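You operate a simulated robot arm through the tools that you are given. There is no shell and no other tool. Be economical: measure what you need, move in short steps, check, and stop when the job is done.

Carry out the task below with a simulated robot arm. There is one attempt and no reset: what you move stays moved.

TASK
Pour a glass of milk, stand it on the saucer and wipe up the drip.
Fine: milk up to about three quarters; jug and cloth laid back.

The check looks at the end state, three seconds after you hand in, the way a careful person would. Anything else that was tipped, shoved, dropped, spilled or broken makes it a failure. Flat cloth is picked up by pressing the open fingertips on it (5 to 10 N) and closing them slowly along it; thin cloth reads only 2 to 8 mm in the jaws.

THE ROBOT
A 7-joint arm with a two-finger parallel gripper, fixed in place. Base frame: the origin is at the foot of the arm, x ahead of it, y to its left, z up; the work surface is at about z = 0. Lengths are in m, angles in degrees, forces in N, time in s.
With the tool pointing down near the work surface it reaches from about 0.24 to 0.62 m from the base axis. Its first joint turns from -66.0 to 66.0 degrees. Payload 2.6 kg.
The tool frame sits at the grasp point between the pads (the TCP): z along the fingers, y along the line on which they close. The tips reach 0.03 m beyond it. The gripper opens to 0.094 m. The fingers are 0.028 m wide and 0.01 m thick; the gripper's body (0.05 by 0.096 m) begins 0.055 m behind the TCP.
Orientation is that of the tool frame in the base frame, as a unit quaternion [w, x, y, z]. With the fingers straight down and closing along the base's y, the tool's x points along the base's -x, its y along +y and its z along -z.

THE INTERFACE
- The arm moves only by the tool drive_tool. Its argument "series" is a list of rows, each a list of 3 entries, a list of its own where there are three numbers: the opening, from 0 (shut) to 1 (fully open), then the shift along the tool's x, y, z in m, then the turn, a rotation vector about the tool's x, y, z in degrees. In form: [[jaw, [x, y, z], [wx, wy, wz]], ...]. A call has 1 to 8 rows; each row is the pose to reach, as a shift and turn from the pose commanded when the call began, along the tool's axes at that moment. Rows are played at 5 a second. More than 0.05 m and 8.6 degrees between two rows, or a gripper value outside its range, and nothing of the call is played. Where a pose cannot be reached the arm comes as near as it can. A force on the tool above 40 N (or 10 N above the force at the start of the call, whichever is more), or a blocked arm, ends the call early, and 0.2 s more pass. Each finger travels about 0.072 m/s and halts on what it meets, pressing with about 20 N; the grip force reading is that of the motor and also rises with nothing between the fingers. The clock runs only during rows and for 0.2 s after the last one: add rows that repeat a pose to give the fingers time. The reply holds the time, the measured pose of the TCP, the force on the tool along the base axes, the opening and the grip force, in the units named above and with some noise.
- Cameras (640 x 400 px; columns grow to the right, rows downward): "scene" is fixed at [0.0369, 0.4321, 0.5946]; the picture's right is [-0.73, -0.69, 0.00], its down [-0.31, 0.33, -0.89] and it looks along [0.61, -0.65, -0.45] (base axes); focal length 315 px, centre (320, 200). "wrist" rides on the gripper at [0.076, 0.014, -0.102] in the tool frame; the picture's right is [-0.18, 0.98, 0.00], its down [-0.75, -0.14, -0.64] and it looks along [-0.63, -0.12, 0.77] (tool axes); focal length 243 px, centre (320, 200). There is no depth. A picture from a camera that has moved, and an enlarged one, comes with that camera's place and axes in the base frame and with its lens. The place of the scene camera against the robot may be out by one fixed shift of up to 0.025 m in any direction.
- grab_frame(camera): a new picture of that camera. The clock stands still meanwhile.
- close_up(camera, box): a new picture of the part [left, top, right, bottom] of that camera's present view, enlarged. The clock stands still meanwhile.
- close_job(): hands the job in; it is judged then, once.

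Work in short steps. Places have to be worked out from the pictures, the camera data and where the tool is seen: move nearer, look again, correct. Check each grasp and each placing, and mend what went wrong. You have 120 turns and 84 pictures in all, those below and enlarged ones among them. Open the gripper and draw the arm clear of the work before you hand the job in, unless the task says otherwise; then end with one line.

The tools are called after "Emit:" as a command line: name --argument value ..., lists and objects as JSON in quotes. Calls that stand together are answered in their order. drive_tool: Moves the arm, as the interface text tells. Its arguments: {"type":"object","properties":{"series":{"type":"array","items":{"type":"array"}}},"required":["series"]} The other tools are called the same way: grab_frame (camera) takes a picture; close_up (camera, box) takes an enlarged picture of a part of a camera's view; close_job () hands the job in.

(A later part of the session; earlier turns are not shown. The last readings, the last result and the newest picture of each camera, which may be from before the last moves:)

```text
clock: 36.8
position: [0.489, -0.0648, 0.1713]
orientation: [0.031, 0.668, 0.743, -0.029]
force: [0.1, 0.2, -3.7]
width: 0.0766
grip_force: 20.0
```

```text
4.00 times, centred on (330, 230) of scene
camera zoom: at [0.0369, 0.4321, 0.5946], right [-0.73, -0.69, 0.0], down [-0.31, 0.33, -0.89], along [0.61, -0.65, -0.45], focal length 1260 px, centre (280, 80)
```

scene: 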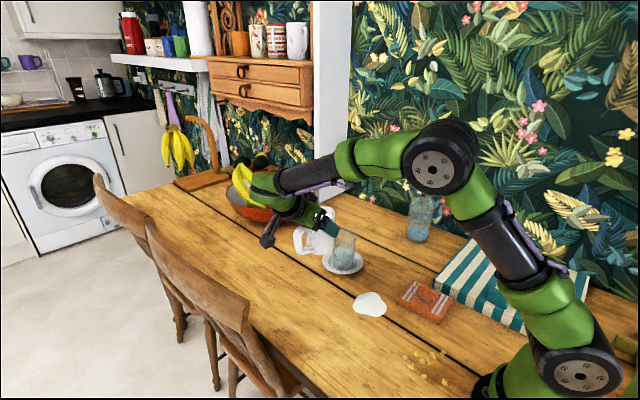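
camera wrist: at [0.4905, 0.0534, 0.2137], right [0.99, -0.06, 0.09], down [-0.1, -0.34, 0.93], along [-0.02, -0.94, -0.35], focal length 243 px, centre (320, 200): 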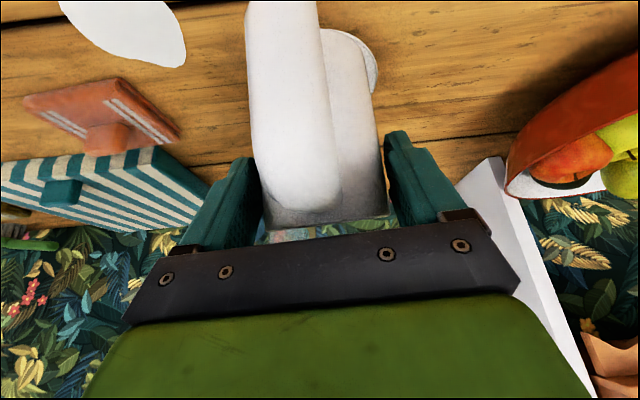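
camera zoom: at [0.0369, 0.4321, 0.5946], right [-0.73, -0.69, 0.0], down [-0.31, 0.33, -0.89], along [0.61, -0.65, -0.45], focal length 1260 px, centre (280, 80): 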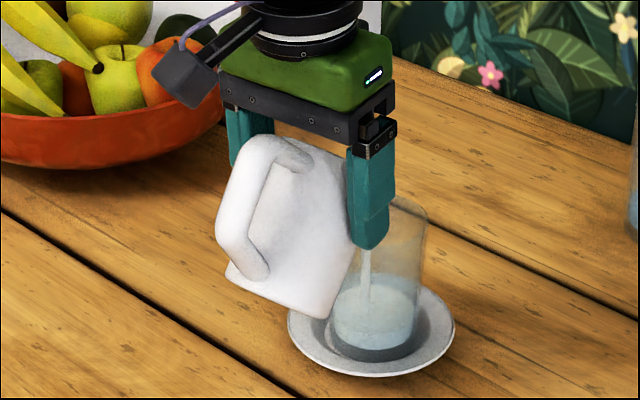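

The level is about a third and the stream stays inside. I'll nudge the lip inward and tilt to 48°.

Emit:
drive_tool --series '[[0, [-0.003, 0, -0.001], [0, 3, 0]], [0, [-0.006, 0, -0.0015], [0, 6, 0]], [0, [-0.006, 0, -0.0015], [0, 8, 0]], [0, [-0.006, 0, -0.0015], [0, 8, 0]]]'

Emit:
close_up --camera "scene" --box '[260, 180, 400, 280]'

```text
clock: 37.8
position: [0.4875, -0.0724, 0.1731]
orientation: [-0.02, 0.669, 0.743, 0.017]
force: [0.2, -0.2, -4.0]
width: 0.0766
grip_force: 20.0
```

```text
4.00 times, centred on (330, 230) of scene
camera zoom: at [0.0369, 0.4321, 0.5946], right [-0.73, -0.69, 0.0], down [-0.31, 0.33, -0.89], along [0.61, -0.65, -0.45], focal length 1260 px, centre (280, 80)
```

zoom: 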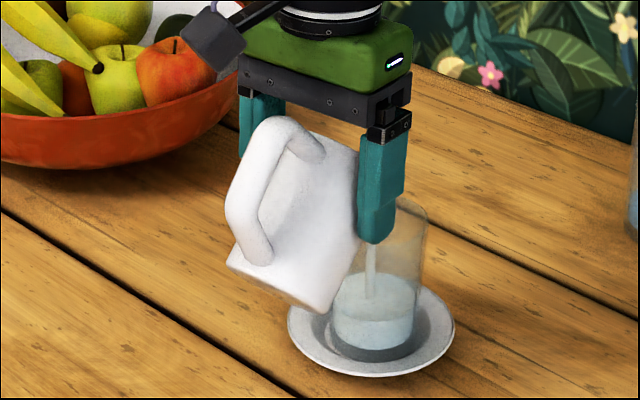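

The flow is steady and well placed. Tilting on to 58°.

Emit:
drive_tool --series '[[0, [-0.002, 0, -0.002], [0, 4, 0]], [0, [-0.004, 0, -0.004], [0, 8, 0]], [0, [-0.005, 0, -0.005], [0, 10, 0]], [0, [-0.005, 0, -0.005], [0, 10, 0]], [0, [-0.005, 0, -0.005], [0, 10, 0]]]'

Emit:
close_up --camera "scene" --box '[260, 180, 400, 280]'

```text
clock: 39.0
position: [0.4896, -0.0773, 0.177]
orientation: [-0.084, 0.664, 0.739, 0.074]
force: [0.6, 0.2, -3.1]
width: 0.0768
grip_force: 20.0
```

```text
4.00 times, centred on (330, 230) of scene
camera zoom: at [0.0369, 0.4321, 0.5946], right [-0.73, -0.69, 0.0], down [-0.31, 0.33, -0.89], along [0.61, -0.65, -0.45], focal length 1260 px, centre (280, 80)
```

zoom: 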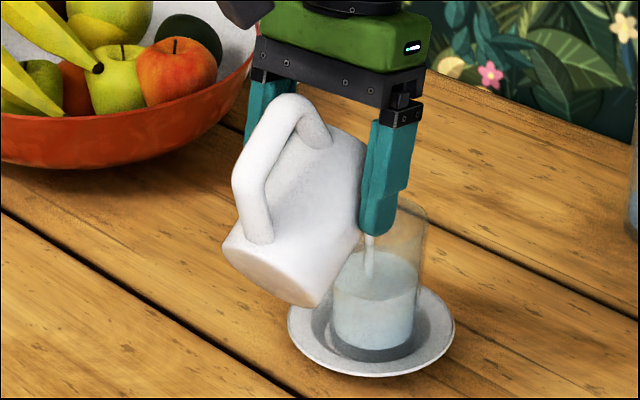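

Level is about half. Tilting to 66°.

Emit:
drive_tool --series '[[0, [-0.0015, 0, -0.003], [0, 4, 0]], [0, [-0.0035, 0, -0.0059], [0, 8, 0]], [0, [-0.0035, 0, -0.0059], [0, 8, 0]], [0, [-0.0035, 0, -0.0059], [0, 8, 0]]]'

Emit:
close_up --camera "scene" --box '[260, 180, 400, 280]'

```text
clock: 40.0
position: [0.4882, -0.0823, 0.1834]
orientation: [-0.136, 0.658, 0.731, 0.122]
force: [0.0, -0.5, -3.9]
width: 0.0766
grip_force: 19.3
```

```text
4.00 times, centred on (330, 230) of scene
camera zoom: at [0.0369, 0.4321, 0.5946], right [-0.73, -0.69, 0.0], down [-0.31, 0.33, -0.89], along [0.61, -0.65, -0.45], focal length 1260 px, centre (280, 80)
```

zoom: 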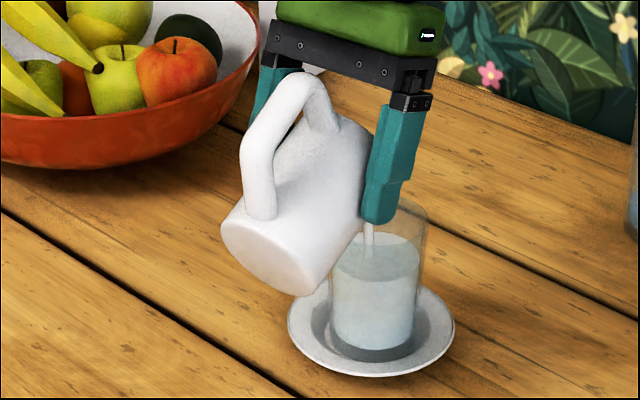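

The level is about two thirds. I'll hold here briefly to see whether the remaining flow brings it up.

Emit:
drive_tool --series '[[0, [0, 0, 0], [0, 1.5, 0]], [0, [0, 0, 0], [0, 1.5, 0]]]'

Emit:
close_up --camera "scene" --box '[320, 215, 380, 275]'

```text
clock: 40.6
position: [0.4896, -0.0827, 0.1853]
orientation: [-0.146, 0.656, 0.729, 0.13]
force: [0.0, 0.6, -3.0]
width: 0.0766
grip_force: 20.3
```

```text
6.67 times, centred on (350, 245) of scene
camera zoom: at [0.0369, 0.4321, 0.5946], right [-0.73, -0.69, 0.0], down [-0.31, 0.33, -0.89], along [0.61, -0.65, -0.45], focal length 2100 px, centre (120, -100)
```

zoom: 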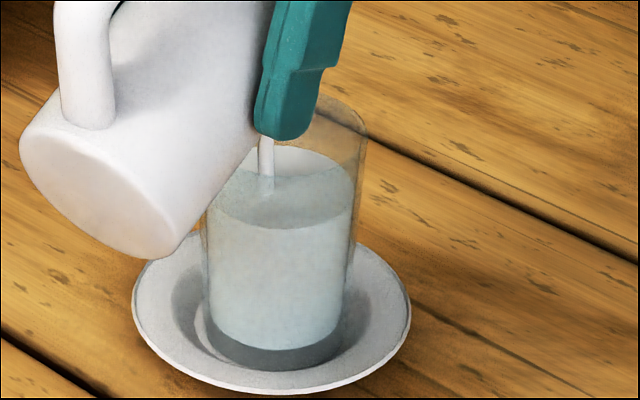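

The level is about 0.71 and still creeping up. I'll hold one moment more, then tilt back about the lip to stop the flow.

Emit:
drive_tool --series '[[0, [0, 0, 0], [0, 0, 0]], [0, [0.0018, 0, 0.005], [0, -8, 0]], [0, [0.004, 0, 0.01], [0, -16, 0]], [0, [0.0075, 0, 0.0145], [0, -24, 0]], [0, [0.0091, 0, 0.0157], [0, -28, 0]], [0, [0.0091, 0, 0.0157], [0, -28, 0]]]'

Emit:
close_up --camera "scene" --box '[300, 195, 380, 275]'

```text
clock: 42.0
position: [0.4879, -0.0668, 0.1733]
orientation: [0.036, 0.668, 0.742, -0.034]
force: [0.5, 0.6, -2.3]
width: 0.0765
grip_force: 20.4
```

```text
5.00 times, centred on (340, 235) of scene
camera zoom: at [0.0369, 0.4321, 0.5946], right [-0.73, -0.69, 0.0], down [-0.31, 0.33, -0.89], along [0.61, -0.65, -0.45], focal length 1575 px, centre (220, 25)
```

zoom: 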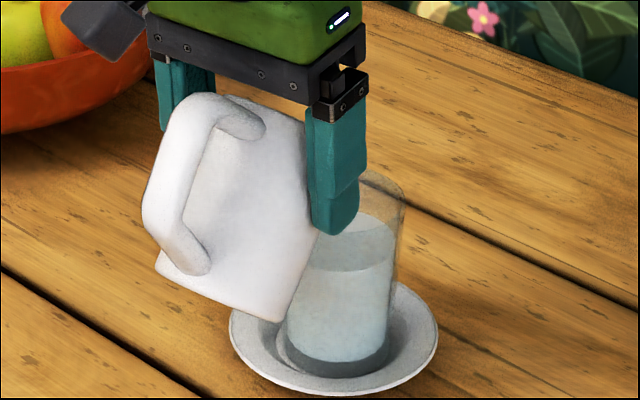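

The flow has stopped. I'll raise the jug a little while tilting back, staying above the glass, to read the level unobstructed.

Emit:
drive_tool --series '[[0, [0, 0, -0.02], [0, -6, 0]], [0, [0, 0, -0.045], [0, -12, 0]], [0, [0, 0, -0.07], [0, -18, 0]], [0, [0, 0, -0.07], [0, -18, 0]]]'

Emit:
close_up --camera "scene" --box '[320, 205, 380, 275]'

```text
clock: 43.0
position: [0.4894, -0.0623, 0.2442]
orientation: [0.152, 0.655, 0.727, -0.138]
force: [-0.3, 0.4, -1.9]
width: 0.0769
grip_force: 19.8
```

```text
5.71 times, centred on (350, 240) of scene
camera zoom: at [0.0369, 0.4321, 0.5946], right [-0.73, -0.69, 0.0], down [-0.31, 0.33, -0.89], along [0.61, -0.65, -0.45], focal length 1800 px, centre (149, -29)
```

zoom: 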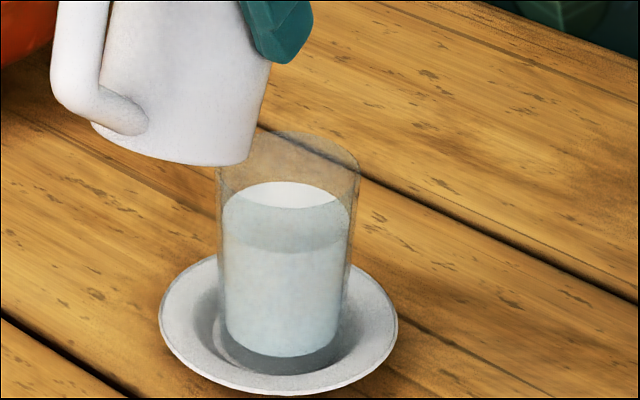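

The level computes to about 0.70. I'll return along the proven poses for a short top-up and then look.

Emit:
drive_tool --series '[[0, [0.013, 0, 0.0358], [0, 8, 0]], [0, [0.023, 0, 0.0674], [0, 16, 0]], [0, [0.0177, 0, 0.0675], [0, 24, 0]], [0, [0.0135, 0, 0.0666], [0, 32, 0]], [0, [0.0081, 0, 0.0641], [0, 40, 0]], [0, [0.005, 0, 0.0622], [0, 45.5, 0]], [0, [0.005, 0, 0.0622], [0, 46.5, 0]]]'

Emit:
close_up --camera "scene" --box '[320, 205, 380, 275]'

```text
clock: 44.6
position: [0.4891, -0.0811, 0.1845]
orientation: [-0.149, 0.656, 0.728, 0.133]
force: [-0.4, 0.4, -1.7]
width: 0.0765
grip_force: 19.5
```

```text
5.71 times, centred on (350, 240) of scene
camera zoom: at [0.0369, 0.4321, 0.5946], right [-0.73, -0.69, 0.0], down [-0.31, 0.33, -0.89], along [0.61, -0.65, -0.45], focal length 1800 px, centre (149, -29)
```

zoom: 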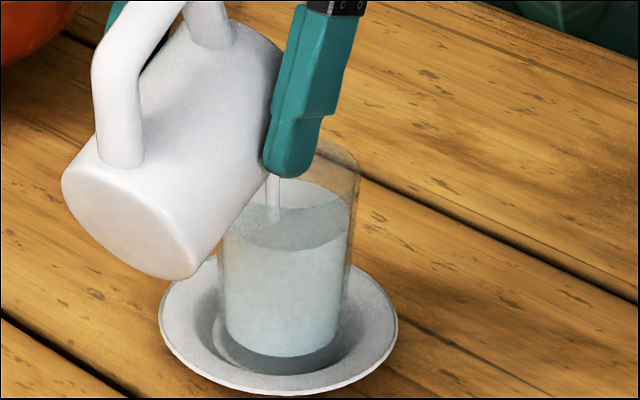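

It is trickling again. I'll add 3° and hold about 0.6 s.

Emit:
drive_tool --series '[[0, [0, 0, -0.001], [0, 3, 0]], [0, [0, 0, -0.001], [0, 3, 0]], [0, [0, 0, -0.001], [0, 3, 0]]]'

Emit:
close_up --camera "scene" --box '[320, 205, 380, 275]'

```text
clock: 45.4
position: [0.4888, -0.0816, 0.1847]
orientation: [-0.168, 0.652, 0.724, 0.15]
force: [0.4, -0.6, -3.0]
width: 0.0768
grip_force: 20.1
```

```text
5.71 times, centred on (350, 240) of scene
camera zoom: at [0.0369, 0.4321, 0.5946], right [-0.73, -0.69, 0.0], down [-0.31, 0.33, -0.89], along [0.61, -0.65, -0.45], focal length 1800 px, centre (149, -29)
```

zoom: 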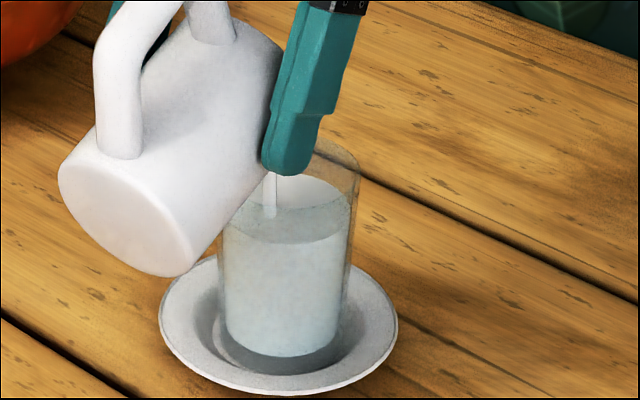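

The level is now about three quarters. I'll tilt back to stop.

Emit:
drive_tool --series '[[0, [0.0018, 0, 0.003], [0, -8, 0]], [0, [0.004, 0, 0.007], [0, -16, 0]], [0, [0.0075, 0, 0.01], [0, -24, 0]], [0, [0.0095, 0, 0.01], [0, -31, 0]], [0, [0.0095, 0, -0.02], [0, -36, 0]], [0, [0.0095, 0, -0.05], [0, -40, 0]], [0, [0.0095, 0, -0.05], [0, -40, 0]]]'

Emit:
grab_frame --camera "scene"

```text
clock: 47.0
position: [0.4897, -0.0946, 0.2329]
orientation: [0.091, 0.664, 0.738, -0.083]
force: [0.9, 0.7, -2.3]
width: 0.0766
grip_force: 19.8
```

```text
33 pictures are left
```

scene: 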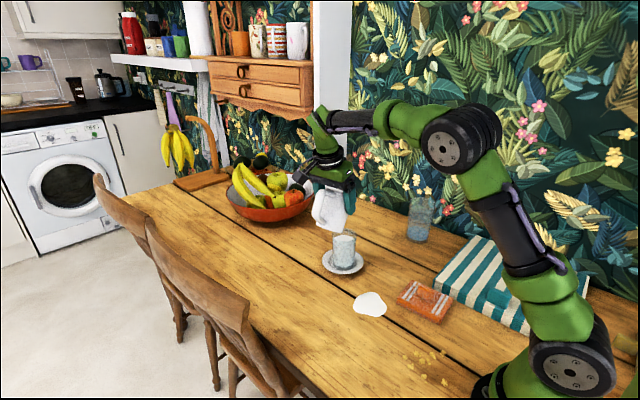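

The jug is clear and nothing spilled. I'll carry it back toward +y while returning it upright.

Emit:
drive_tool --series '[[0, [0.015, 0, -0.005], [0, -7, 0]], [0, [0.035, 0, -0.005], [0, -15, 0]], [0, [0.055, 0, 0], [0, -23, 0]], [0, [0.0745, 0, 0], [0, -31, 0]], [0, [0.0745, 0, 0], [0, -31, 0]]]'

```text
clock: 48.2
position: [0.4837, -0.0232, 0.2147]
orientation: [0.286, 0.617, 0.687, -0.257]
force: [-0.6, -0.1, -2.3]
width: 0.0764
grip_force: 20.3
```

Upright again at the yaw start. I'll yaw back +60°.

Emit:
drive_tool --series '[[0, [0, 0, 0], [-5.3, 0, -5.3]], [0, [0, 0, 0], [-10.6, 0, -10.6]], [0, [0, 0, 0], [-15.9, 0, -15.9]], [0, [0, 0, 0], [-21.2, 0, -21.1]], [0, [0, 0, 0], [-26.5, 0, -26.4]], [0, [0, 0, 0], [-31.8, 0, -31.7]], [0, [0, 0, 0], [-37.1, 0, -37]], [0, [0, 0, 0], [-42.5, 0, -42.3]]]'

```text
clock: 50.0
position: [0.4836, -0.0212, 0.215]
orientation: [0.374, 0.191, 0.904, -0.079]
force: [-0.6, -0.7, -2.1]
width: 0.0767
grip_force: 20.4
```

Orientation matches the grasp pose. I'll move over the original spot and lower to about 0.02 above the table contact.

Emit:
drive_tool --series '[[0, [0.0005, 0.03, -0.0005], [0, 0, 0]], [0, [0.0014, 0.067, -0.0013], [0, 0, 0]], [0, [0.0234, 0.067, 0.0207], [0, 0, 0]], [0, [0.0454, 0.067, 0.0427], [0, 0, 0]], [0, [0.0674, 0.067, 0.0637], [0, 0, 0]], [0, [0.0824, 0.067, 0.079], [0, 0, 0]], [0, [0.0824, 0.067, 0.079], [0, 0, 0]]]'

Emit:
close_up --camera "scene" --box '[220, 200, 420, 325]'

```text
clock: 51.6
position: [0.5111, 0.0394, 0.1013]
orientation: [0.374, 0.192, 0.904, -0.08]
force: [-0.3, 0.0, -3.0]
width: 0.0765
grip_force: 20.1
```

```text
3.20 times, centred on (320, 262) of scene
camera zoom: at [0.0369, 0.4321, 0.5946], right [-0.73, -0.69, 0.0], down [-0.31, 0.33, -0.89], along [0.61, -0.65, -0.45], focal length 1008 px, centre (320, 0)
```

zoom: 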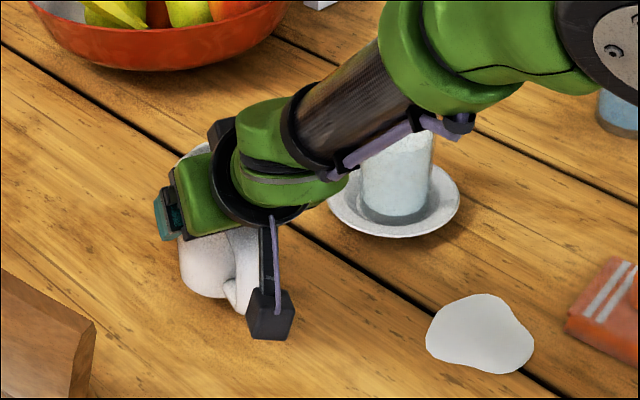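

Over the original spot. I'll lower to just above contact.

Emit:
drive_tool --series '[[0, [0.006, 0, 0.006], [0, 0, 0]], [0, [0.012, 0, 0.012], [0, 0, 0]], [0, [0.0145, 0, 0.0145], [0, 0, 0]], [0, [0.0145, 0, 0.0145], [0, 0, 0]]]'

```text
clock: 52.6
position: [0.5096, 0.0402, 0.0806]
orientation: [0.375, 0.192, 0.904, -0.08]
force: [0.2, 0.7, -3.0]
width: 0.0766
grip_force: 20.0
```

Still weight only, so I lower another 3–4 mm.

Emit:
drive_tool --series '[[0, [0.0015, 0, 0.0015], [0, 0, 0]], [0, [0.0028, 0, 0.0028], [0, 0, 0]], [0, [0.0028, 0, 0.0028], [0, 0, 0]]]'

```text
clock: 53.4
position: [0.5091, 0.039, 0.0794]
orientation: [0.376, 0.191, 0.903, -0.079]
force: [-2.0, -1.2, 10.1]
width: 0.0764
grip_force: 20.5
```

Contact with 10 N. I'll ease up 1.5 mm, open, wait, then back out along the tool axis.

Emit:
drive_tool --series '[[0, [-0.0014, 0, -0.0014], [0, 0, 0]], [0.9, [-0.0014, 0, -0.0014], [0, 0, 0]], [1, [-0.0014, 0, -0.0014], [0, 0, 0]], [1, [-0.0014, 0, -0.0014], [0, 0, 0]], [1, [-0.0014, 0, -0.03], [0, 0, 0]], [1, [-0.0014, 0, -0.07], [0, 0, 0]], [1, [-0.0014, 0, -0.11], [0, 0, 0]], [1, [-0.0014, 0, -0.15], [0, 0, 0]]]'

Emit:
grab_frame --camera "scene"

```text
clock: 55.2
position: [0.411, 0.0842, 0.1814]
orientation: [0.374, 0.193, 0.903, -0.08]
force: [-0.6, -0.4, 0.1]
width: 0.0941
grip_force: 0.1
```

```text
31 pictures are left
```

scene: 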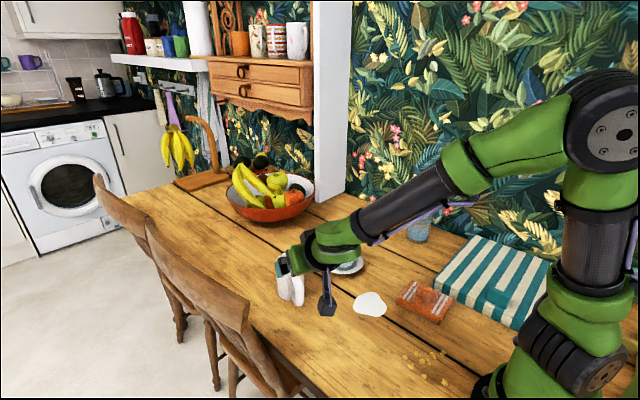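

The jug stands back in place. I'll rise straight up, then undo the pitch and yaw and head for the cloth.

Emit:
drive_tool --series '[[1, [-0.03, 0, -0.03], [0, 0, 0]], [1, [-0.06, 0, -0.06], [0, 5, 0]], [1, [-0.09, 0, -0.09], [0, 13, 0]], [1, [-0.09, 0, -0.09], [0, 21, 0]], [1, [-0.09, 0, -0.09], [0, 29, 0]], [1, [-0.09, 0, -0.09], [0, 37, 0]], [1, [-0.09, 0, -0.09], [0, 45, 0]], [1, [-0.09, 0, -0.09], [0, 45, 0]]]'

Emit:
close_up --camera "scene" --box '[240, 210, 400, 330]'

```text
clock: 57.0
position: [0.4139, 0.0816, 0.3108]
orientation: [-0.001, 0.208, 0.978, 0.0]
force: [0.8, 0.4, 0.5]
width: 0.0938
grip_force: 0.1
```

```text
3.33 times, centred on (320, 270) of scene
camera zoom: at [0.0369, 0.4321, 0.5946], right [-0.73, -0.69, 0.0], down [-0.31, 0.33, -0.89], along [0.61, -0.65, -0.45], focal length 1050 px, centre (320, -33)
```

zoom: 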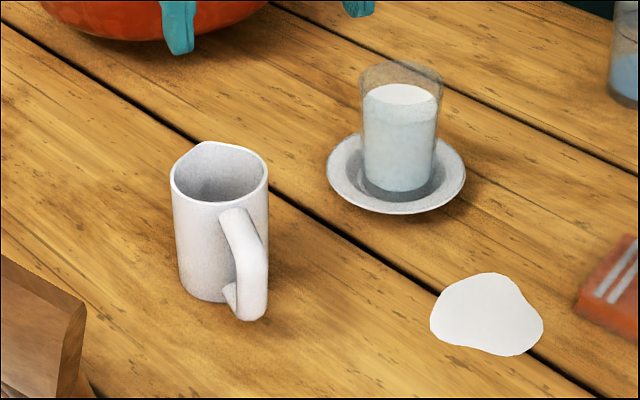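

The jug is upright in its place and the glass is three quarters full. Next I go above the cloth.

Emit:
drive_tool --series '[[1, [0.008, -0.04, 0.0], [0, 0, -4]], [1, [0.016, -0.08, 0.0], [0, 0, -8]], [1, [0.024, -0.12, 0.005], [0, 0, -12]], [1, [0.032, -0.16, 0.01], [0, 0, -16]], [1, [0.04, -0.2, 0.02], [0, 0, -20]], [1, [0.048, -0.24, 0.03], [0, 0, -24]], [1, [0.056, -0.275, 0.04], [0, 0, -24]], [1, [0.056, -0.275, 0.04], [0, 0, -24]]]'

Emit:
grab_frame --camera "wrist"

```text
clock: 58.8
position: [0.2472, -0.147, 0.2695]
orientation: [0.0, 0.001, 1.0, 0.0]
force: [-0.1, -0.5, 0.6]
width: 0.0938
grip_force: 0.1
```

```text
29 pictures are left
camera wrist: at [0.1705, -0.1335, 0.3727], right [0.18, 0.98, 0.0], down [0.75, -0.14, 0.64], along [0.63, -0.12, -0.77], focal length 243 px, centre (320, 200)
```

wrist: 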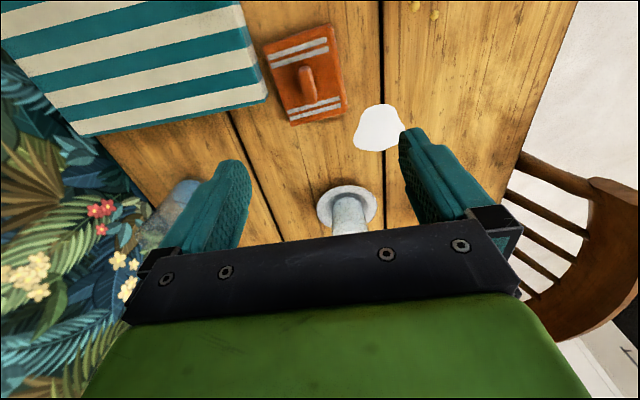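

Emit:
close_up --camera "wrist" --box '[240, 0, 420, 160]'

```text
2.50 times, centred on (330, 80) of wrist
camera zoom: at [0.1705, -0.1335, 0.3727], right [0.18, 0.98, 0.0], down [0.75, -0.14, 0.64], along [0.63, -0.12, -0.77], focal length 606 px, centre (295, 500)
```

zoom: 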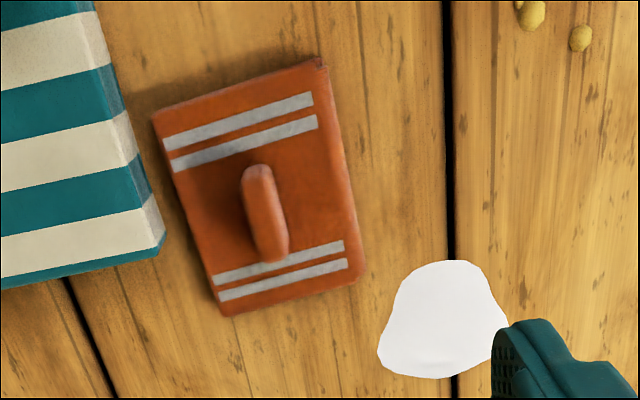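

The cloth's tab is a ridge along x, centred near (0.254, -0.165); the drip spans x 0.31–0.39, y -0.114…-0.03. The striped box's edge is near y=-0.22, so I'll narrow the jaws to 0.45 before descending to z≈0.11.

Emit:
drive_tool --series '[[0.45, [-0.003, -0.009, 0.03], [0, 0, -2]], [0.45, [-0.007, -0.018, 0.07], [0, 0, -4]], [0.45, [-0.007, -0.018, 0.115], [0, 0, -4]], [0.45, [-0.007, -0.018, 0.16], [0, 0, -4]], [0.45, [-0.007, -0.018, 0.16], [0, 0, -4]]]'

Emit:
grab_frame --camera "wrist"

Emit:
close_up --camera "scene" --box '[360, 220, 500, 340]'

```text
clock: 60.0
position: [0.2569, -0.165, 0.1088]
orientation: [0.0, -0.035, 0.999, 0.0]
force: [-0.3, 0.3, -0.6]
width: 0.0425
grip_force: 0.1
```

```text
27 pictures are left
camera wrist: at [0.1805, -0.1574, 0.2127], right [0.12, 0.99, 0.0], down [0.76, -0.09, 0.64], along [0.64, -0.07, -0.77], focal length 243 px, centre (320, 200)
```

wrist: 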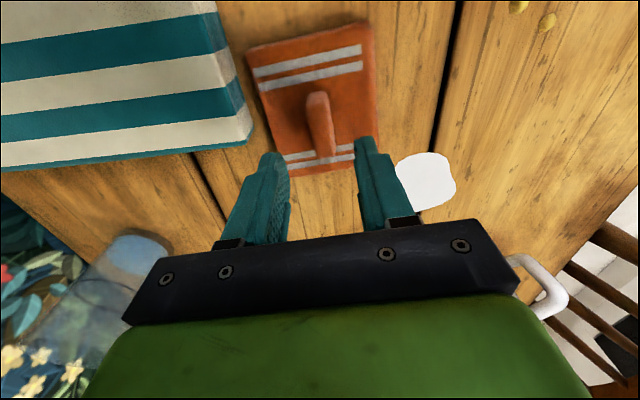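

```text
3.33 times, centred on (430, 280) of scene
camera zoom: at [0.0369, 0.4321, 0.5946], right [-0.73, -0.69, 0.0], down [-0.31, 0.33, -0.89], along [0.61, -0.65, -0.45], focal length 1050 px, centre (-47, -67)
```

zoom: 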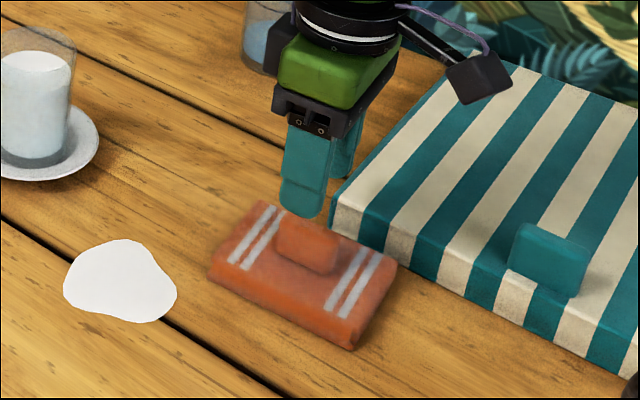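

The tab lies between the fingers (small correction: -0.003 x, +0.002 y). I'll descend to tips just above the pad.

Emit:
drive_tool --series '[[0.45, [0.003, 0.002, 0.02], [0, 0, 0]], [0.45, [0.003, 0.002, 0.04], [0, 0, 0]], [0.45, [0.003, 0.002, 0.055], [0, 0, 0]], [0.45, [0.003, 0.002, 0.06], [0, 0, 0]], [0.45, [0.003, 0.002, 0.06], [0, 0, 0]]]'

Emit:
close_up --camera "scene" --box '[390, 230, 490, 330]'

Emit:
grab_frame --camera "wrist"

```text
clock: 61.2
position: [0.253, -0.1638, 0.0508]
orientation: [0.0, -0.034, 0.999, 0.0]
force: [0.4, -0.2, -1.4]
width: 0.0425
grip_force: 0.0
```

```text
4.00 times, centred on (440, 280) of scene
camera zoom: at [0.0369, 0.4321, 0.5946], right [-0.73, -0.69, 0.0], down [-0.31, 0.33, -0.89], along [0.61, -0.65, -0.45], focal length 1260 px, centre (-160, -120)
```

zoom: 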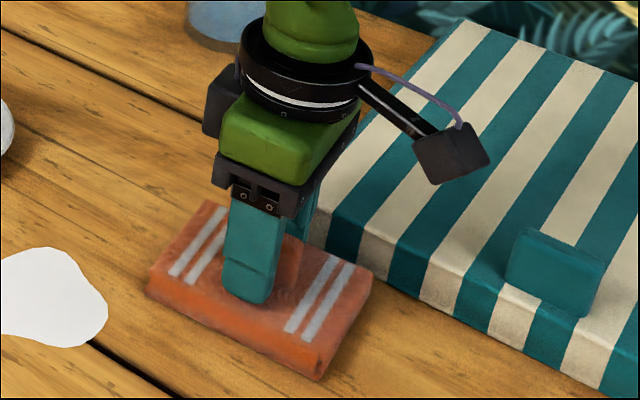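

```text
24 pictures are left
camera wrist: at [0.177, -0.1556, 0.1537], right [0.12, 0.99, 0.0], down [0.76, -0.09, 0.64], along [0.64, -0.07, -0.77], focal length 243 px, centre (320, 200)
```

wrist: 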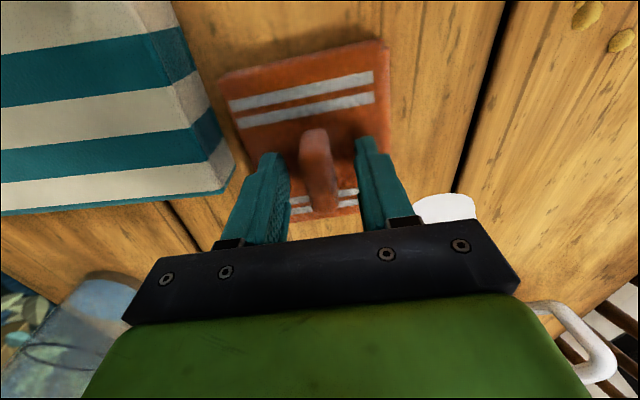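

The tab is between the fingertips. I'll close on it.

Emit:
drive_tool --series '[[0.3, [0, 0, 0.002], [0, 0, 0]], [0.15, [0, 0, 0.002], [0, 0, 0]], [0, [0, 0, 0.002], [0, 0, 0]], [0, [0, 0, 0.002], [0, 0, 0]], [0, [0, 0, 0.002], [0, 0, 0]]]'

```text
clock: 62.4
position: [0.2536, -0.1625, 0.0466]
orientation: [0.0, -0.035, 0.999, 0.0]
force: [-1.5, -0.7, 7.0]
width: 0.0197
grip_force: 19.9
```

The tab is held at 0.0197 m. I'll lift it 0.06 and check.

Emit:
drive_tool --series '[[0, [0, 0, -0.015], [0, 0, 0]], [0, [0, 0, -0.03], [0, 0, 0]], [0, [0, 0, -0.05], [0, 0, 0]], [0, [0, 0, -0.05], [0, 0, 0]]]'

Emit:
close_up --camera "scene" --box '[340, 220, 500, 340]'

```text
clock: 63.4
position: [0.2555, -0.1638, 0.0979]
orientation: [-0.001, -0.035, 0.999, 0.0]
force: [-0.3, -0.4, -0.8]
width: 0.0198
grip_force: 20.5
```

```text
3.33 times, centred on (420, 280) of scene
camera zoom: at [0.0368, 0.4321, 0.5946], right [-0.73, -0.69, 0.0], down [-0.31, 0.33, -0.89], along [0.61, -0.65, -0.45], focal length 1050 px, centre (-13, -67)
```

zoom: 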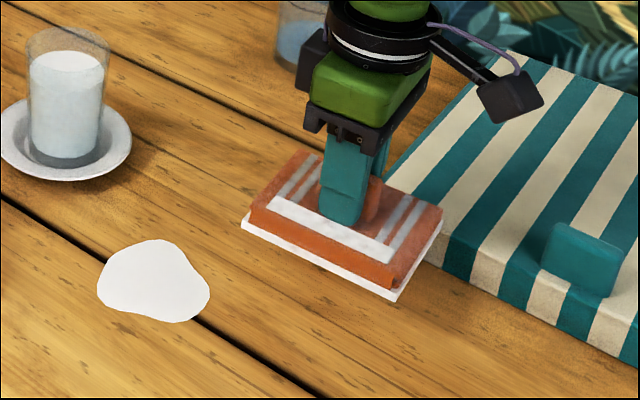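

The pad is held level. I'll carry it over the drip's centre at (0.348, -0.072).

Emit:
drive_tool --series '[[0, [-0.033, 0.028, 0], [0, 0, 0]], [0, [-0.066, 0.057, 0], [0, 0, 0]], [0, [-0.0987, 0.0853, 0], [0, 0, 0]], [0, [-0.0987, 0.0853, 0.02], [0, 0, 0]], [0, [-0.0987, 0.0853, 0.04], [0, 0, 0]], [0, [-0.0987, 0.0853, 0.045], [0, 0, 0]], [0, [-0.0987, 0.0853, 0.045], [0, 0, 0]]]'

Emit:
close_up --camera "scene" --box '[300, 220, 460, 340]'

```text
clock: 65.0
position: [0.3459, -0.0717, 0.053]
orientation: [0.0, -0.035, 0.999, 0.0]
force: [-0.1, -0.4, -0.7]
width: 0.0196
grip_force: 19.7
```

```text
3.33 times, centred on (380, 280) of scene
camera zoom: at [0.0369, 0.4321, 0.5946], right [-0.73, -0.69, 0.0], down [-0.31, 0.33, -0.89], along [0.61, -0.65, -0.45], focal length 1050 px, centre (120, -67)
```

zoom: 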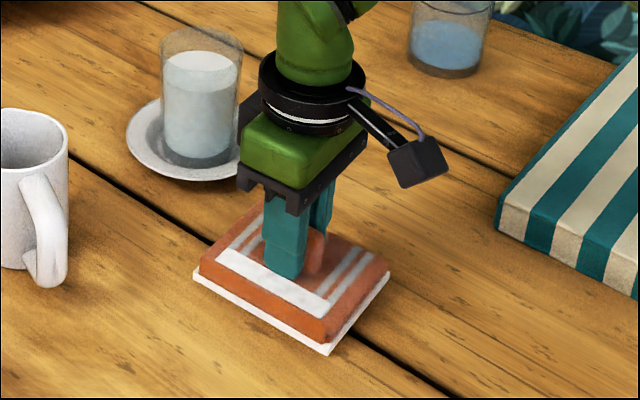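

The cloth covers the drip. I'll press down gently to contact.

Emit:
drive_tool --series '[[0, [0, 0, 0.003], [0, 0, 0]], [0, [0, 0, 0.006], [0, 0, 0]], [0, [0, 0, 0.006], [0, 0, 0]]]'

```text
clock: 65.8
position: [0.3462, -0.0721, 0.0484]
orientation: [0.0, -0.034, 0.999, 0.001]
force: [-4.5, 0.3, 12.0]
width: 0.0199
grip_force: 20.4
```

Contact at 12 N. I'll wipe with small strokes along y and x, easing pressure slightly.

Emit:
drive_tool --series '[[0, [0, 0.015, 0.005], [0, 0, 0]], [0, [0, 0.03, 0.005], [0, 0, 0]], [0, [0, 0.01, 0.005], [0, 0, 0]], [0, [0, -0.01, 0.005], [0, 0, 0]], [0, [0, -0.03, 0.005], [0, 0, 0]], [0, [0.015, -0.015, 0.005], [0, 0, 0]], [0, [0.025, 0, 0.005], [0, 0, 0]], [0, [0.025, 0.015, 0.005], [0, 0, 0]]]'

Emit:
close_up --camera "scene" --box '[300, 220, 460, 340]'

```text
clock: 66.2
position: [0.3479, -0.0669, 0.0476]
orientation: [0.005, -0.034, 0.999, -0.004]
force: [-0.9, 0.0, 5.2]
width: 0.0199
grip_force: 19.9
stopped in row 1: the force on the tool passed its limit (the readings are from after the stop); the commanded pose is now the measured one
```

```text
3.33 times, centred on (380, 280) of scene
camera zoom: at [0.0368, 0.4321, 0.5946], right [-0.73, -0.69, 0.0], down [-0.31, 0.33, -0.89], along [0.61, -0.65, -0.45], focal length 1050 px, centre (120, -67)
```

zoom: 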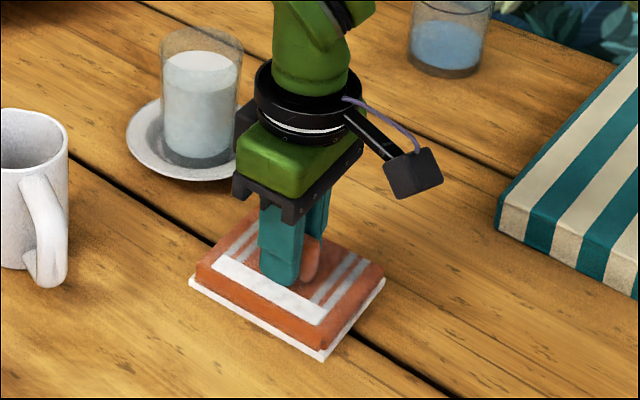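

I had pressed too deep by mistake; the contact is now 5 N, which is right. I'll stroke at this height.

Emit:
drive_tool --series '[[0, [0, 0.012, 0], [0, 0, 0]], [0, [0, 0.025, 0], [0, 0, 0]], [0, [0, 0.01, 0], [0, 0, 0]], [0, [0, -0.01, 0], [0, 0, 0]], [0, [0, -0.028, 0], [0, 0, 0]], [0, [0.015, -0.018, 0], [0, 0, 0]], [0, [0.025, -0.005, 0], [0, 0, 0]], [0, [0.02, 0.01, 0], [0, 0, 0]]]'

Emit:
close_up --camera "scene" --box '[300, 220, 460, 340]'

```text
clock: 68.0
position: [0.327, -0.0607, 0.0505]
orientation: [0.005, -0.033, 0.999, -0.004]
force: [-0.5, 0.5, -0.4]
width: 0.0197
grip_force: 19.6
```

```text
3.33 times, centred on (380, 280) of scene
camera zoom: at [0.0369, 0.4321, 0.5946], right [-0.73, -0.69, 0.0], down [-0.31, 0.33, -0.89], along [0.61, -0.65, -0.45], focal length 1050 px, centre (120, -67)
```

zoom: 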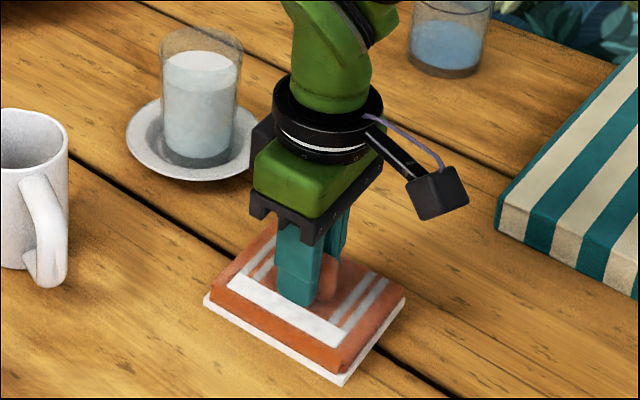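

The contact was lost (z 0.0505, zero force). I'll press down 3 mm again and read.

Emit:
drive_tool --series '[[0, [0, 0, 0.0015], [0, 0, 0]], [0, [0, 0, 0.003], [0, 0, 0]], [0, [0, 0, 0.003], [0, 0, 0]]]'

```text
clock: 68.6
position: [0.3276, -0.0612, 0.0486]
orientation: [0.005, -0.032, 0.999, -0.004]
force: [-3.7, 0.6, 9.6]
width: 0.0201
grip_force: 19.6
stopped in row 3: the force on the tool passed its limit (the readings are from after the stop); the commanded pose is now the measured one
```

Contact again at ~10 N. I'll stroke over the whole drip area from here.

Emit:
drive_tool --series '[[0, [-0.012, 0, 0.0005], [0, 0, 0]], [0, [-0.025, 0, 0.0005], [0, 0, 0]], [0, [-0.038, -0.005, 0.0005], [0, 0, 0]], [0, [-0.035, -0.02, 0.0005], [0, 0, 0]], [0, [-0.022, -0.03, 0.0005], [0, 0, 0]], [0, [-0.008, -0.03, 0.0005], [0, 0, 0]], [0, [-0.01, -0.015, 0.0005], [0, 0, 0]], [0, [-0.015, 0, 0.0005], [0, 0, 0]]]'

```text
clock: 70.4
position: [0.343, -0.0591, 0.0473]
orientation: [0.004, -0.032, 0.999, -0.003]
force: [-0.7, -0.7, 1.6]
width: 0.0195
grip_force: 20.3
```

The strokes are done in light contact. I'll lift and move aside to see the table.

Emit:
drive_tool --series '[[0, [0, 0, -0.03], [0, 0, 0]], [0, [0.03, -0.025, -0.05], [0, 0, 0]], [0, [0.06, -0.055, -0.05], [0, 0, 0]], [0, [0.0915, -0.093, -0.05], [0, 0, 0]], [0, [0.0965, -0.0975, -0.05], [0, 0, 0]], [0, [0.0965, -0.0975, -0.05], [0, 0, 0]]]'

Emit:
close_up --camera "scene" --box '[300, 220, 480, 345]'

```text
clock: 71.8
position: [0.2522, -0.1622, 0.0979]
orientation: [0.005, -0.032, 0.999, -0.003]
force: [0.0, -0.6, -0.6]
width: 0.0197
grip_force: 19.8
```

```text
3.20 times, centred on (390, 282) of scene
camera zoom: at [0.0368, 0.4321, 0.5946], right [-0.73, -0.69, 0.0], down [-0.31, 0.33, -0.89], along [0.61, -0.65, -0.45], focal length 1008 px, centre (96, -64)
```

zoom: 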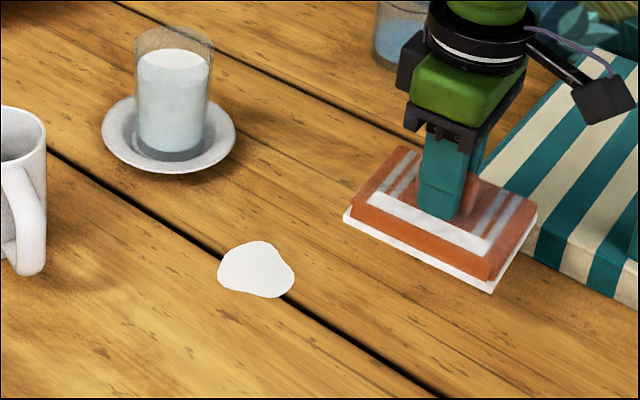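

About half the drip's area is gone, and the rest is still centred. I'll go back over it with the tilt corrected and wipe with steadier contact.

Emit:
drive_tool --series '[[0, [-0.033, 0.027, 0], [0, 0.6, 0]], [0, [-0.066, 0.055, 0], [0, 0.6, 0]], [0, [-0.101, 0.083, 0], [0, 0.6, 0]], [0, [-0.101, 0.083, 0.025], [0, 0.6, 0]], [0, [-0.101, 0.083, 0.045], [0, 0.6, 0]], [0, [-0.101, 0.083, 0.048], [0, 0.6, 0]], [0, [-0.101, 0.083, 0.05], [0, 0.6, 0]], [0, [-0.101, 0.083, 0.05], [0, 0.6, 0]]]'

```text
clock: 73.6
position: [0.3488, -0.0733, 0.0491]
orientation: [0.0, -0.032, 0.999, -0.004]
force: [-2.7, 2.2, 27.4]
width: 0.0194
grip_force: 20.1
```

Contact is 27 N, which is too firm. I'll ease up ~1.2 mm and stroke.

Emit:
drive_tool --series '[[0, [0, 0, -0.0012], [0, 0, 0]], [0, [0, 0.012, -0.0012], [0, 0, 0]], [0, [0, 0.025, -0.0012], [0, 0, 0]], [0, [0, 0.012, -0.0012], [0, 0, 0]], [0, [0, 0, -0.0012], [0, 0, 0]], [0, [0, -0.012, -0.0012], [0, 0, 0]], [0, [0, -0.025, -0.0012], [0, 0, 0]], [0, [0, -0.012, -0.0012], [0, 0, 0]]]'

```text
clock: 75.4
position: [0.346, -0.0843, 0.0479]
orientation: [-0.001, -0.032, 0.999, -0.004]
force: [0.8, -0.9, -0.1]
width: 0.0196
grip_force: 20.4
```

The contact faded because the tab shifts slightly in the grip. I'll press a bit and keep a slow downward creep while stroking.

Emit:
drive_tool --series '[[0, [0, 0.006, 0.0012], [0, 0, 0]], [0, [0, 0.012, 0.0014], [0, 0, 0]], [0, [-0.012, 0.012, 0.0015], [0, 0, 0]], [0, [-0.022, 0.012, 0.0016], [0, 0, 0]], [0, [-0.01, 0.012, 0.0017], [0, 0, 0]], [0, [0.005, 0.012, 0.0018], [0, 0, 0]], [0, [0.02, 0.012, 0.0019], [0, 0, 0]], [0, [0.005, 0.012, 0.002], [0, 0, 0]]]'

```text
clock: 77.2
position: [0.3433, -0.0739, 0.0481]
orientation: [-0.002, -0.033, 0.999, -0.003]
force: [-3.7, -0.3, 8.7]
width: 0.0199
grip_force: 19.4
```

Good, steady contact at 8.7 N. I'll continue stroking at this pressure in y, then x.

Emit:
drive_tool --series '[[0, [0, 0.012, 0], [0, 0, 0]], [0, [0, 0.024, 0], [0, 0, 0]], [0, [0, 0.01, 0.0003], [0, 0, 0]], [0, [0, -0.005, 0.0003], [0, 0, 0]], [0, [0, -0.02, 0.0003], [0, 0, 0]], [0, [0, -0.005, 0.0005], [0, 0, 0]], [0, [0, 0.01, 0.0005], [0, 0, 0]], [0, [0, 0, 0.0005], [0, 0, 0]]]'

Emit:
drive_tool --series '[[0, [-0.01, 0, 0.0002], [0, 0, 0]], [0, [-0.02, 0.005, 0.0002], [0, 0, 0]], [0, [-0.005, 0.01, 0.0004], [0, 0, 0]], [0, [0.01, 0.005, 0.0004], [0, 0, 0]], [0, [0.02, -0.005, 0.0004], [0, 0, 0]], [0, [0.005, -0.01, 0.0006], [0, 0, 0]], [0, [-0.01, -0.005, 0.0006], [0, 0, 0]], [0, [0, 0, 0.0006], [0, 0, 0]]]'

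```text
clock: 79.1
position: [0.3419, -0.0688, 0.0484]
orientation: [-0.001, -0.034, 0.999, -0.001]
force: [-1.8, 1.1, 7.3]
width: 0.0197
grip_force: 19.7
stopped in row 8: the force on the tool passed its limit (the readings are from after the stop); the commanded pose is now the measured one
```

```text
clock: 80.4
position: [0.3284, -0.0741, 0.0482]
orientation: [0.0, -0.034, 0.999, 0.0]
force: [0.0, 0.3, 3.0]
width: 0.0196
grip_force: 20.1
stopped in row 6: the force on the tool passed its limit (the readings are from after the stop); the commanded pose is now the measured one
```

Plenty of contact strokes now. I'll lift and move aside to check the table.

Emit:
drive_tool --series '[[0, [0, 0, -0.03], [0, 0, 0]], [0, [0.025, -0.025, -0.05], [0, 0, 0]], [0, [0.055, -0.055, -0.05], [0, 0, 0]], [0, [0.0808, -0.0836, -0.05], [0, 0, 0]], [0, [0.0808, -0.0836, -0.05], [0, 0, 0]]]'

Emit:
close_up --camera "scene" --box '[300, 220, 480, 345]'

```text
clock: 81.6
position: [0.2524, -0.1617, 0.0996]
orientation: [-0.001, -0.034, 0.999, 0.001]
force: [0.2, 0.6, -0.2]
width: 0.0197
grip_force: 19.5
```

```text
3.20 times, centred on (390, 282) of scene
camera zoom: at [0.0368, 0.4321, 0.5946], right [-0.73, -0.69, 0.0], down [-0.31, 0.33, -0.89], along [0.61, -0.65, -0.45], focal length 1008 px, centre (96, -64)
```

zoom: 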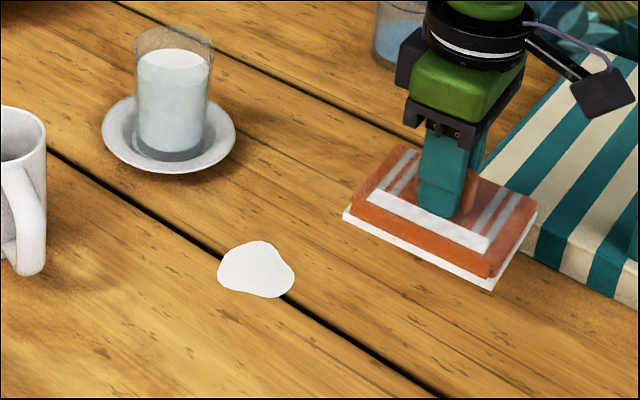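

The drip did not shrink further this time. I'll look closely at the cloth, because its white underside and band need explaining.

Emit:
close_up --camera "scene" --box '[385, 245, 465, 315]'

Emit:
grab_frame --camera "wrist"

```text
5.71 times, centred on (425, 280) of scene
camera zoom: at [0.0368, 0.4321, 0.5946], right [-0.73, -0.69, 0.0], down [-0.31, 0.33, -0.89], along [0.61, -0.65, -0.45], focal length 1800 px, centre (-280, -257)
```

zoom: 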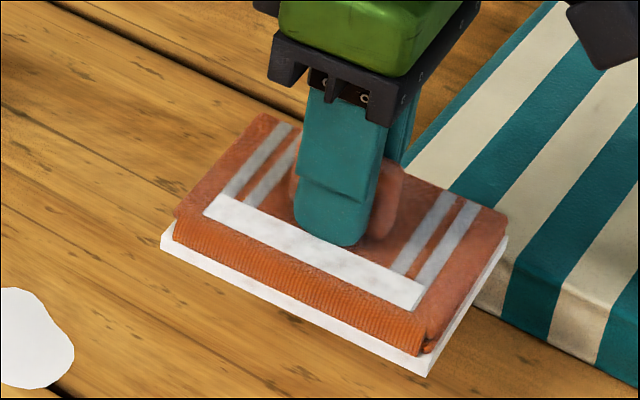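

```text
16 pictures are left
camera wrist: at [0.1759, -0.1537, 0.2032], right [0.12, 0.99, 0.0], down [0.76, -0.09, 0.64], along [0.64, -0.07, -0.77], focal length 243 px, centre (320, 200)
```

wrist: 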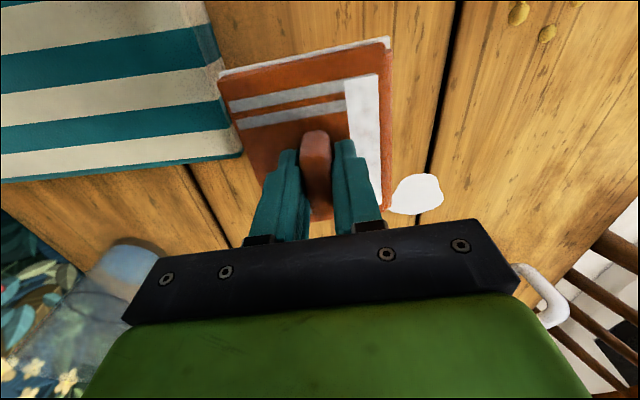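

The remaining half likely lies where the effective contact patch around the tool never passed: session two only repeated the earlier track. I'll now wipe with wider strokes, starting at the drip's near-right corner (0.315, -0.11).

Emit:
drive_tool --series '[[0, [-0.033, 0.024, 0], [0, 0, 0]], [0, [-0.0665, 0.0485, 0], [0, 0, 0]], [0, [-0.0665, 0.0485, 0.025], [0, 0, 0]], [0, [-0.0665, 0.0485, 0.045], [0, 0, 0]], [0, [-0.0665, 0.0485, 0.049], [0, 0, 0]], [0, [-0.0665, 0.0485, 0.05], [0, 0, 0]], [0, [-0.0665, 0.0485, 0.05], [0, 0, 0]]]'

```text
clock: 83.2
position: [0.3154, -0.1083, 0.0485]
orientation: [-0.001, -0.034, 0.999, 0.001]
force: [0.2, -0.6, 0.0]
width: 0.0198
grip_force: 20.6
```

Not yet touching. I'll lower 1 mm more while beginning a long +y stroke.

Emit:
drive_tool --series '[[0, [0, 0, 0.0008], [0, 0, 0]], [0, [0, 0.016, 0.0012], [0, 0, 0]], [0, [0, 0.032, 0.0012], [0, 0, 0]], [0, [0, 0.048, 0.0012], [0, 0, 0]], [0, [0, 0.064, 0.0012], [0, 0, 0]], [0, [0, 0.08, 0.0012], [0, 0, 0]], [0, [-0.015, 0.08, 0.0012], [0, 0, 0]]]'

```text
clock: 84.7
position: [0.3114, -0.0297, 0.0472]
orientation: [-0.002, -0.031, 1.0, 0.001]
force: [-3.6, 0.1, 8.6]
width: 0.0198
grip_force: 19.7
stopped in row 7: the force on the tool passed its limit (the readings are from after the stop); the commanded pose is now the measured one
```

Stroke done with 8.6 N. Next: shift +x by 0.02 and stroke back toward -y.

Emit:
drive_tool --series '[[0, [-0.01, 0, -0.0003], [0, 0, 0]], [0, [-0.021, 0, -0.0003], [0, 0, 0]], [0, [-0.021, -0.016, 0], [0, 0, 0]], [0, [-0.021, -0.032, 0], [0, 0, 0]], [0, [-0.021, -0.048, 0], [0, 0, 0]], [0, [-0.021, -0.064, 0], [0, 0, 0]], [0, [-0.021, -0.08, 0], [0, 0, 0]], [0, [-0.021, -0.085, 0], [0, 0, 0]]]'

```text
clock: 86.5
position: [0.3399, -0.1121, 0.048]
orientation: [0.0, -0.032, 0.999, 0.001]
force: [0.8, 14.2, 29.0]
width: 0.0197
grip_force: 19.5
```

The force grew to 29 N. I'll ease 1 mm, shift +x to 0.36 and stroke +y.

Emit:
drive_tool --series '[[0, [0, 0.002, -0.0012], [0, 0, 0]], [0, [-0.02, 0.003, -0.0012], [0, 0, 0]], [0, [-0.02, 0.018, -0.001], [0, 0, 0]], [0, [-0.02, 0.034, -0.001], [0, 0, 0]], [0, [-0.02, 0.05, -0.001], [0, 0, 0]], [0, [-0.02, 0.066, -0.001], [0, 0, 0]], [0, [-0.02, 0.084, -0.001], [0, 0, 0]]]'

Emit:
close_up --camera "scene" --box '[300, 220, 480, 345]'

```text
clock: 88.1
position: [0.3496, -0.0275, 0.0491]
orientation: [-0.003, -0.032, 0.999, 0.002]
force: [0.1, 0.8, -1.3]
width: 0.0198
grip_force: 19.9
```

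```text
3.20 times, centred on (390, 282) of scene
camera zoom: at [0.0369, 0.4321, 0.5946], right [-0.73, -0.69, 0.0], down [-0.31, 0.33, -0.89], along [0.61, -0.65, -0.45], focal length 1008 px, centre (96, -64)
```

zoom: 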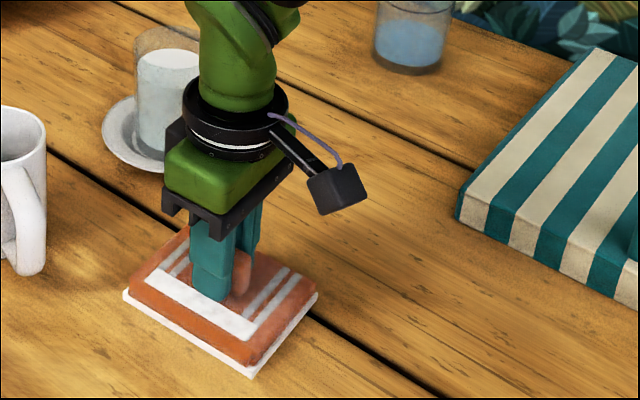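

Contact faded again. I'll press 1.6 mm and make one more stroke at x≈0.365 toward -y, then look.

Emit:
drive_tool --series '[[0, [-0.014, 0, 0.0005], [0, 0, 0]], [0, [-0.014, 0, 0.0016], [0, 0, 0]], [0, [-0.014, -0.015, 0.0016], [0, 0, 0]], [0, [-0.014, -0.03, 0.0016], [0, 0, 0]], [0, [-0.014, -0.045, 0.0016], [0, 0, 0]], [0, [-0.014, -0.06, 0.0016], [0, 0, 0]], [0, [-0.014, -0.075, 0.0016], [0, 0, 0]]]'

```text
clock: 89.7
position: [0.3713, -0.1021, 0.0481]
orientation: [-0.001, -0.032, 0.999, 0.002]
force: [-3.3, 11.6, 25.8]
width: 0.0196
grip_force: 20.4
```

Good contact through that stroke. I'll lift and move aside to check.

Emit:
drive_tool --series '[[0, [0.005, 0, -0.03], [0, 0, 0]], [0, [0.04, -0.015, -0.05], [0, 0, 0]], [0, [0.08, -0.035, -0.05], [0, 0, 0]], [0, [0.1216, -0.0523, -0.05], [0, 0, 0]], [0, [0.1216, -0.0523, -0.05], [0, 0, 0]]]'

Emit:
close_up --camera "scene" --box '[300, 220, 480, 345]'

```text
clock: 90.9
position: [0.2536, -0.163, 0.1001]
orientation: [-0.001, -0.032, 0.999, 0.001]
force: [0.3, -0.1, -0.3]
width: 0.0194
grip_force: 19.9
```

```text
3.20 times, centred on (390, 282) of scene
camera zoom: at [0.0368, 0.4321, 0.5946], right [-0.73, -0.69, 0.0], down [-0.31, 0.33, -0.89], along [0.61, -0.65, -0.45], focal length 1008 px, centre (96, -64)
```

zoom: 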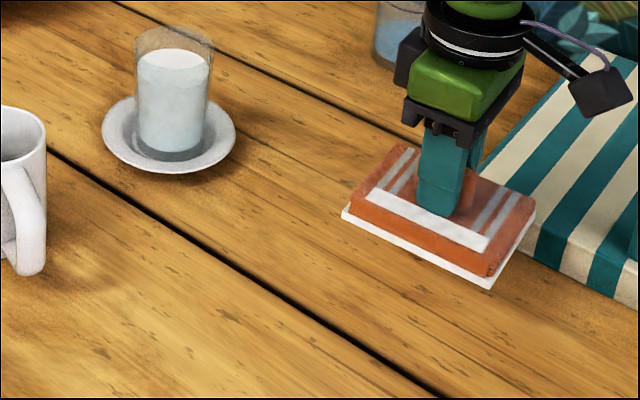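

The table is clean. I'll lay the cloth back at its original place.

Emit:
drive_tool --series '[[0, [0, 0, 0.02], [0, 0, 0]], [0, [0, 0, 0.04], [0, 0, 0]], [0, [0, 0, 0.048], [0, 0, 0]], [0, [0, 0, 0.0505], [0, 0, 0]], [0, [0, 0, 0.0505], [0, 0, 0]]]'

```text
clock: 92.1
position: [0.2543, -0.1638, 0.0478]
orientation: [-0.002, -0.032, 0.999, 0.0]
force: [-4.6, 2.6, 24.2]
width: 0.0198
grip_force: 19.6
```

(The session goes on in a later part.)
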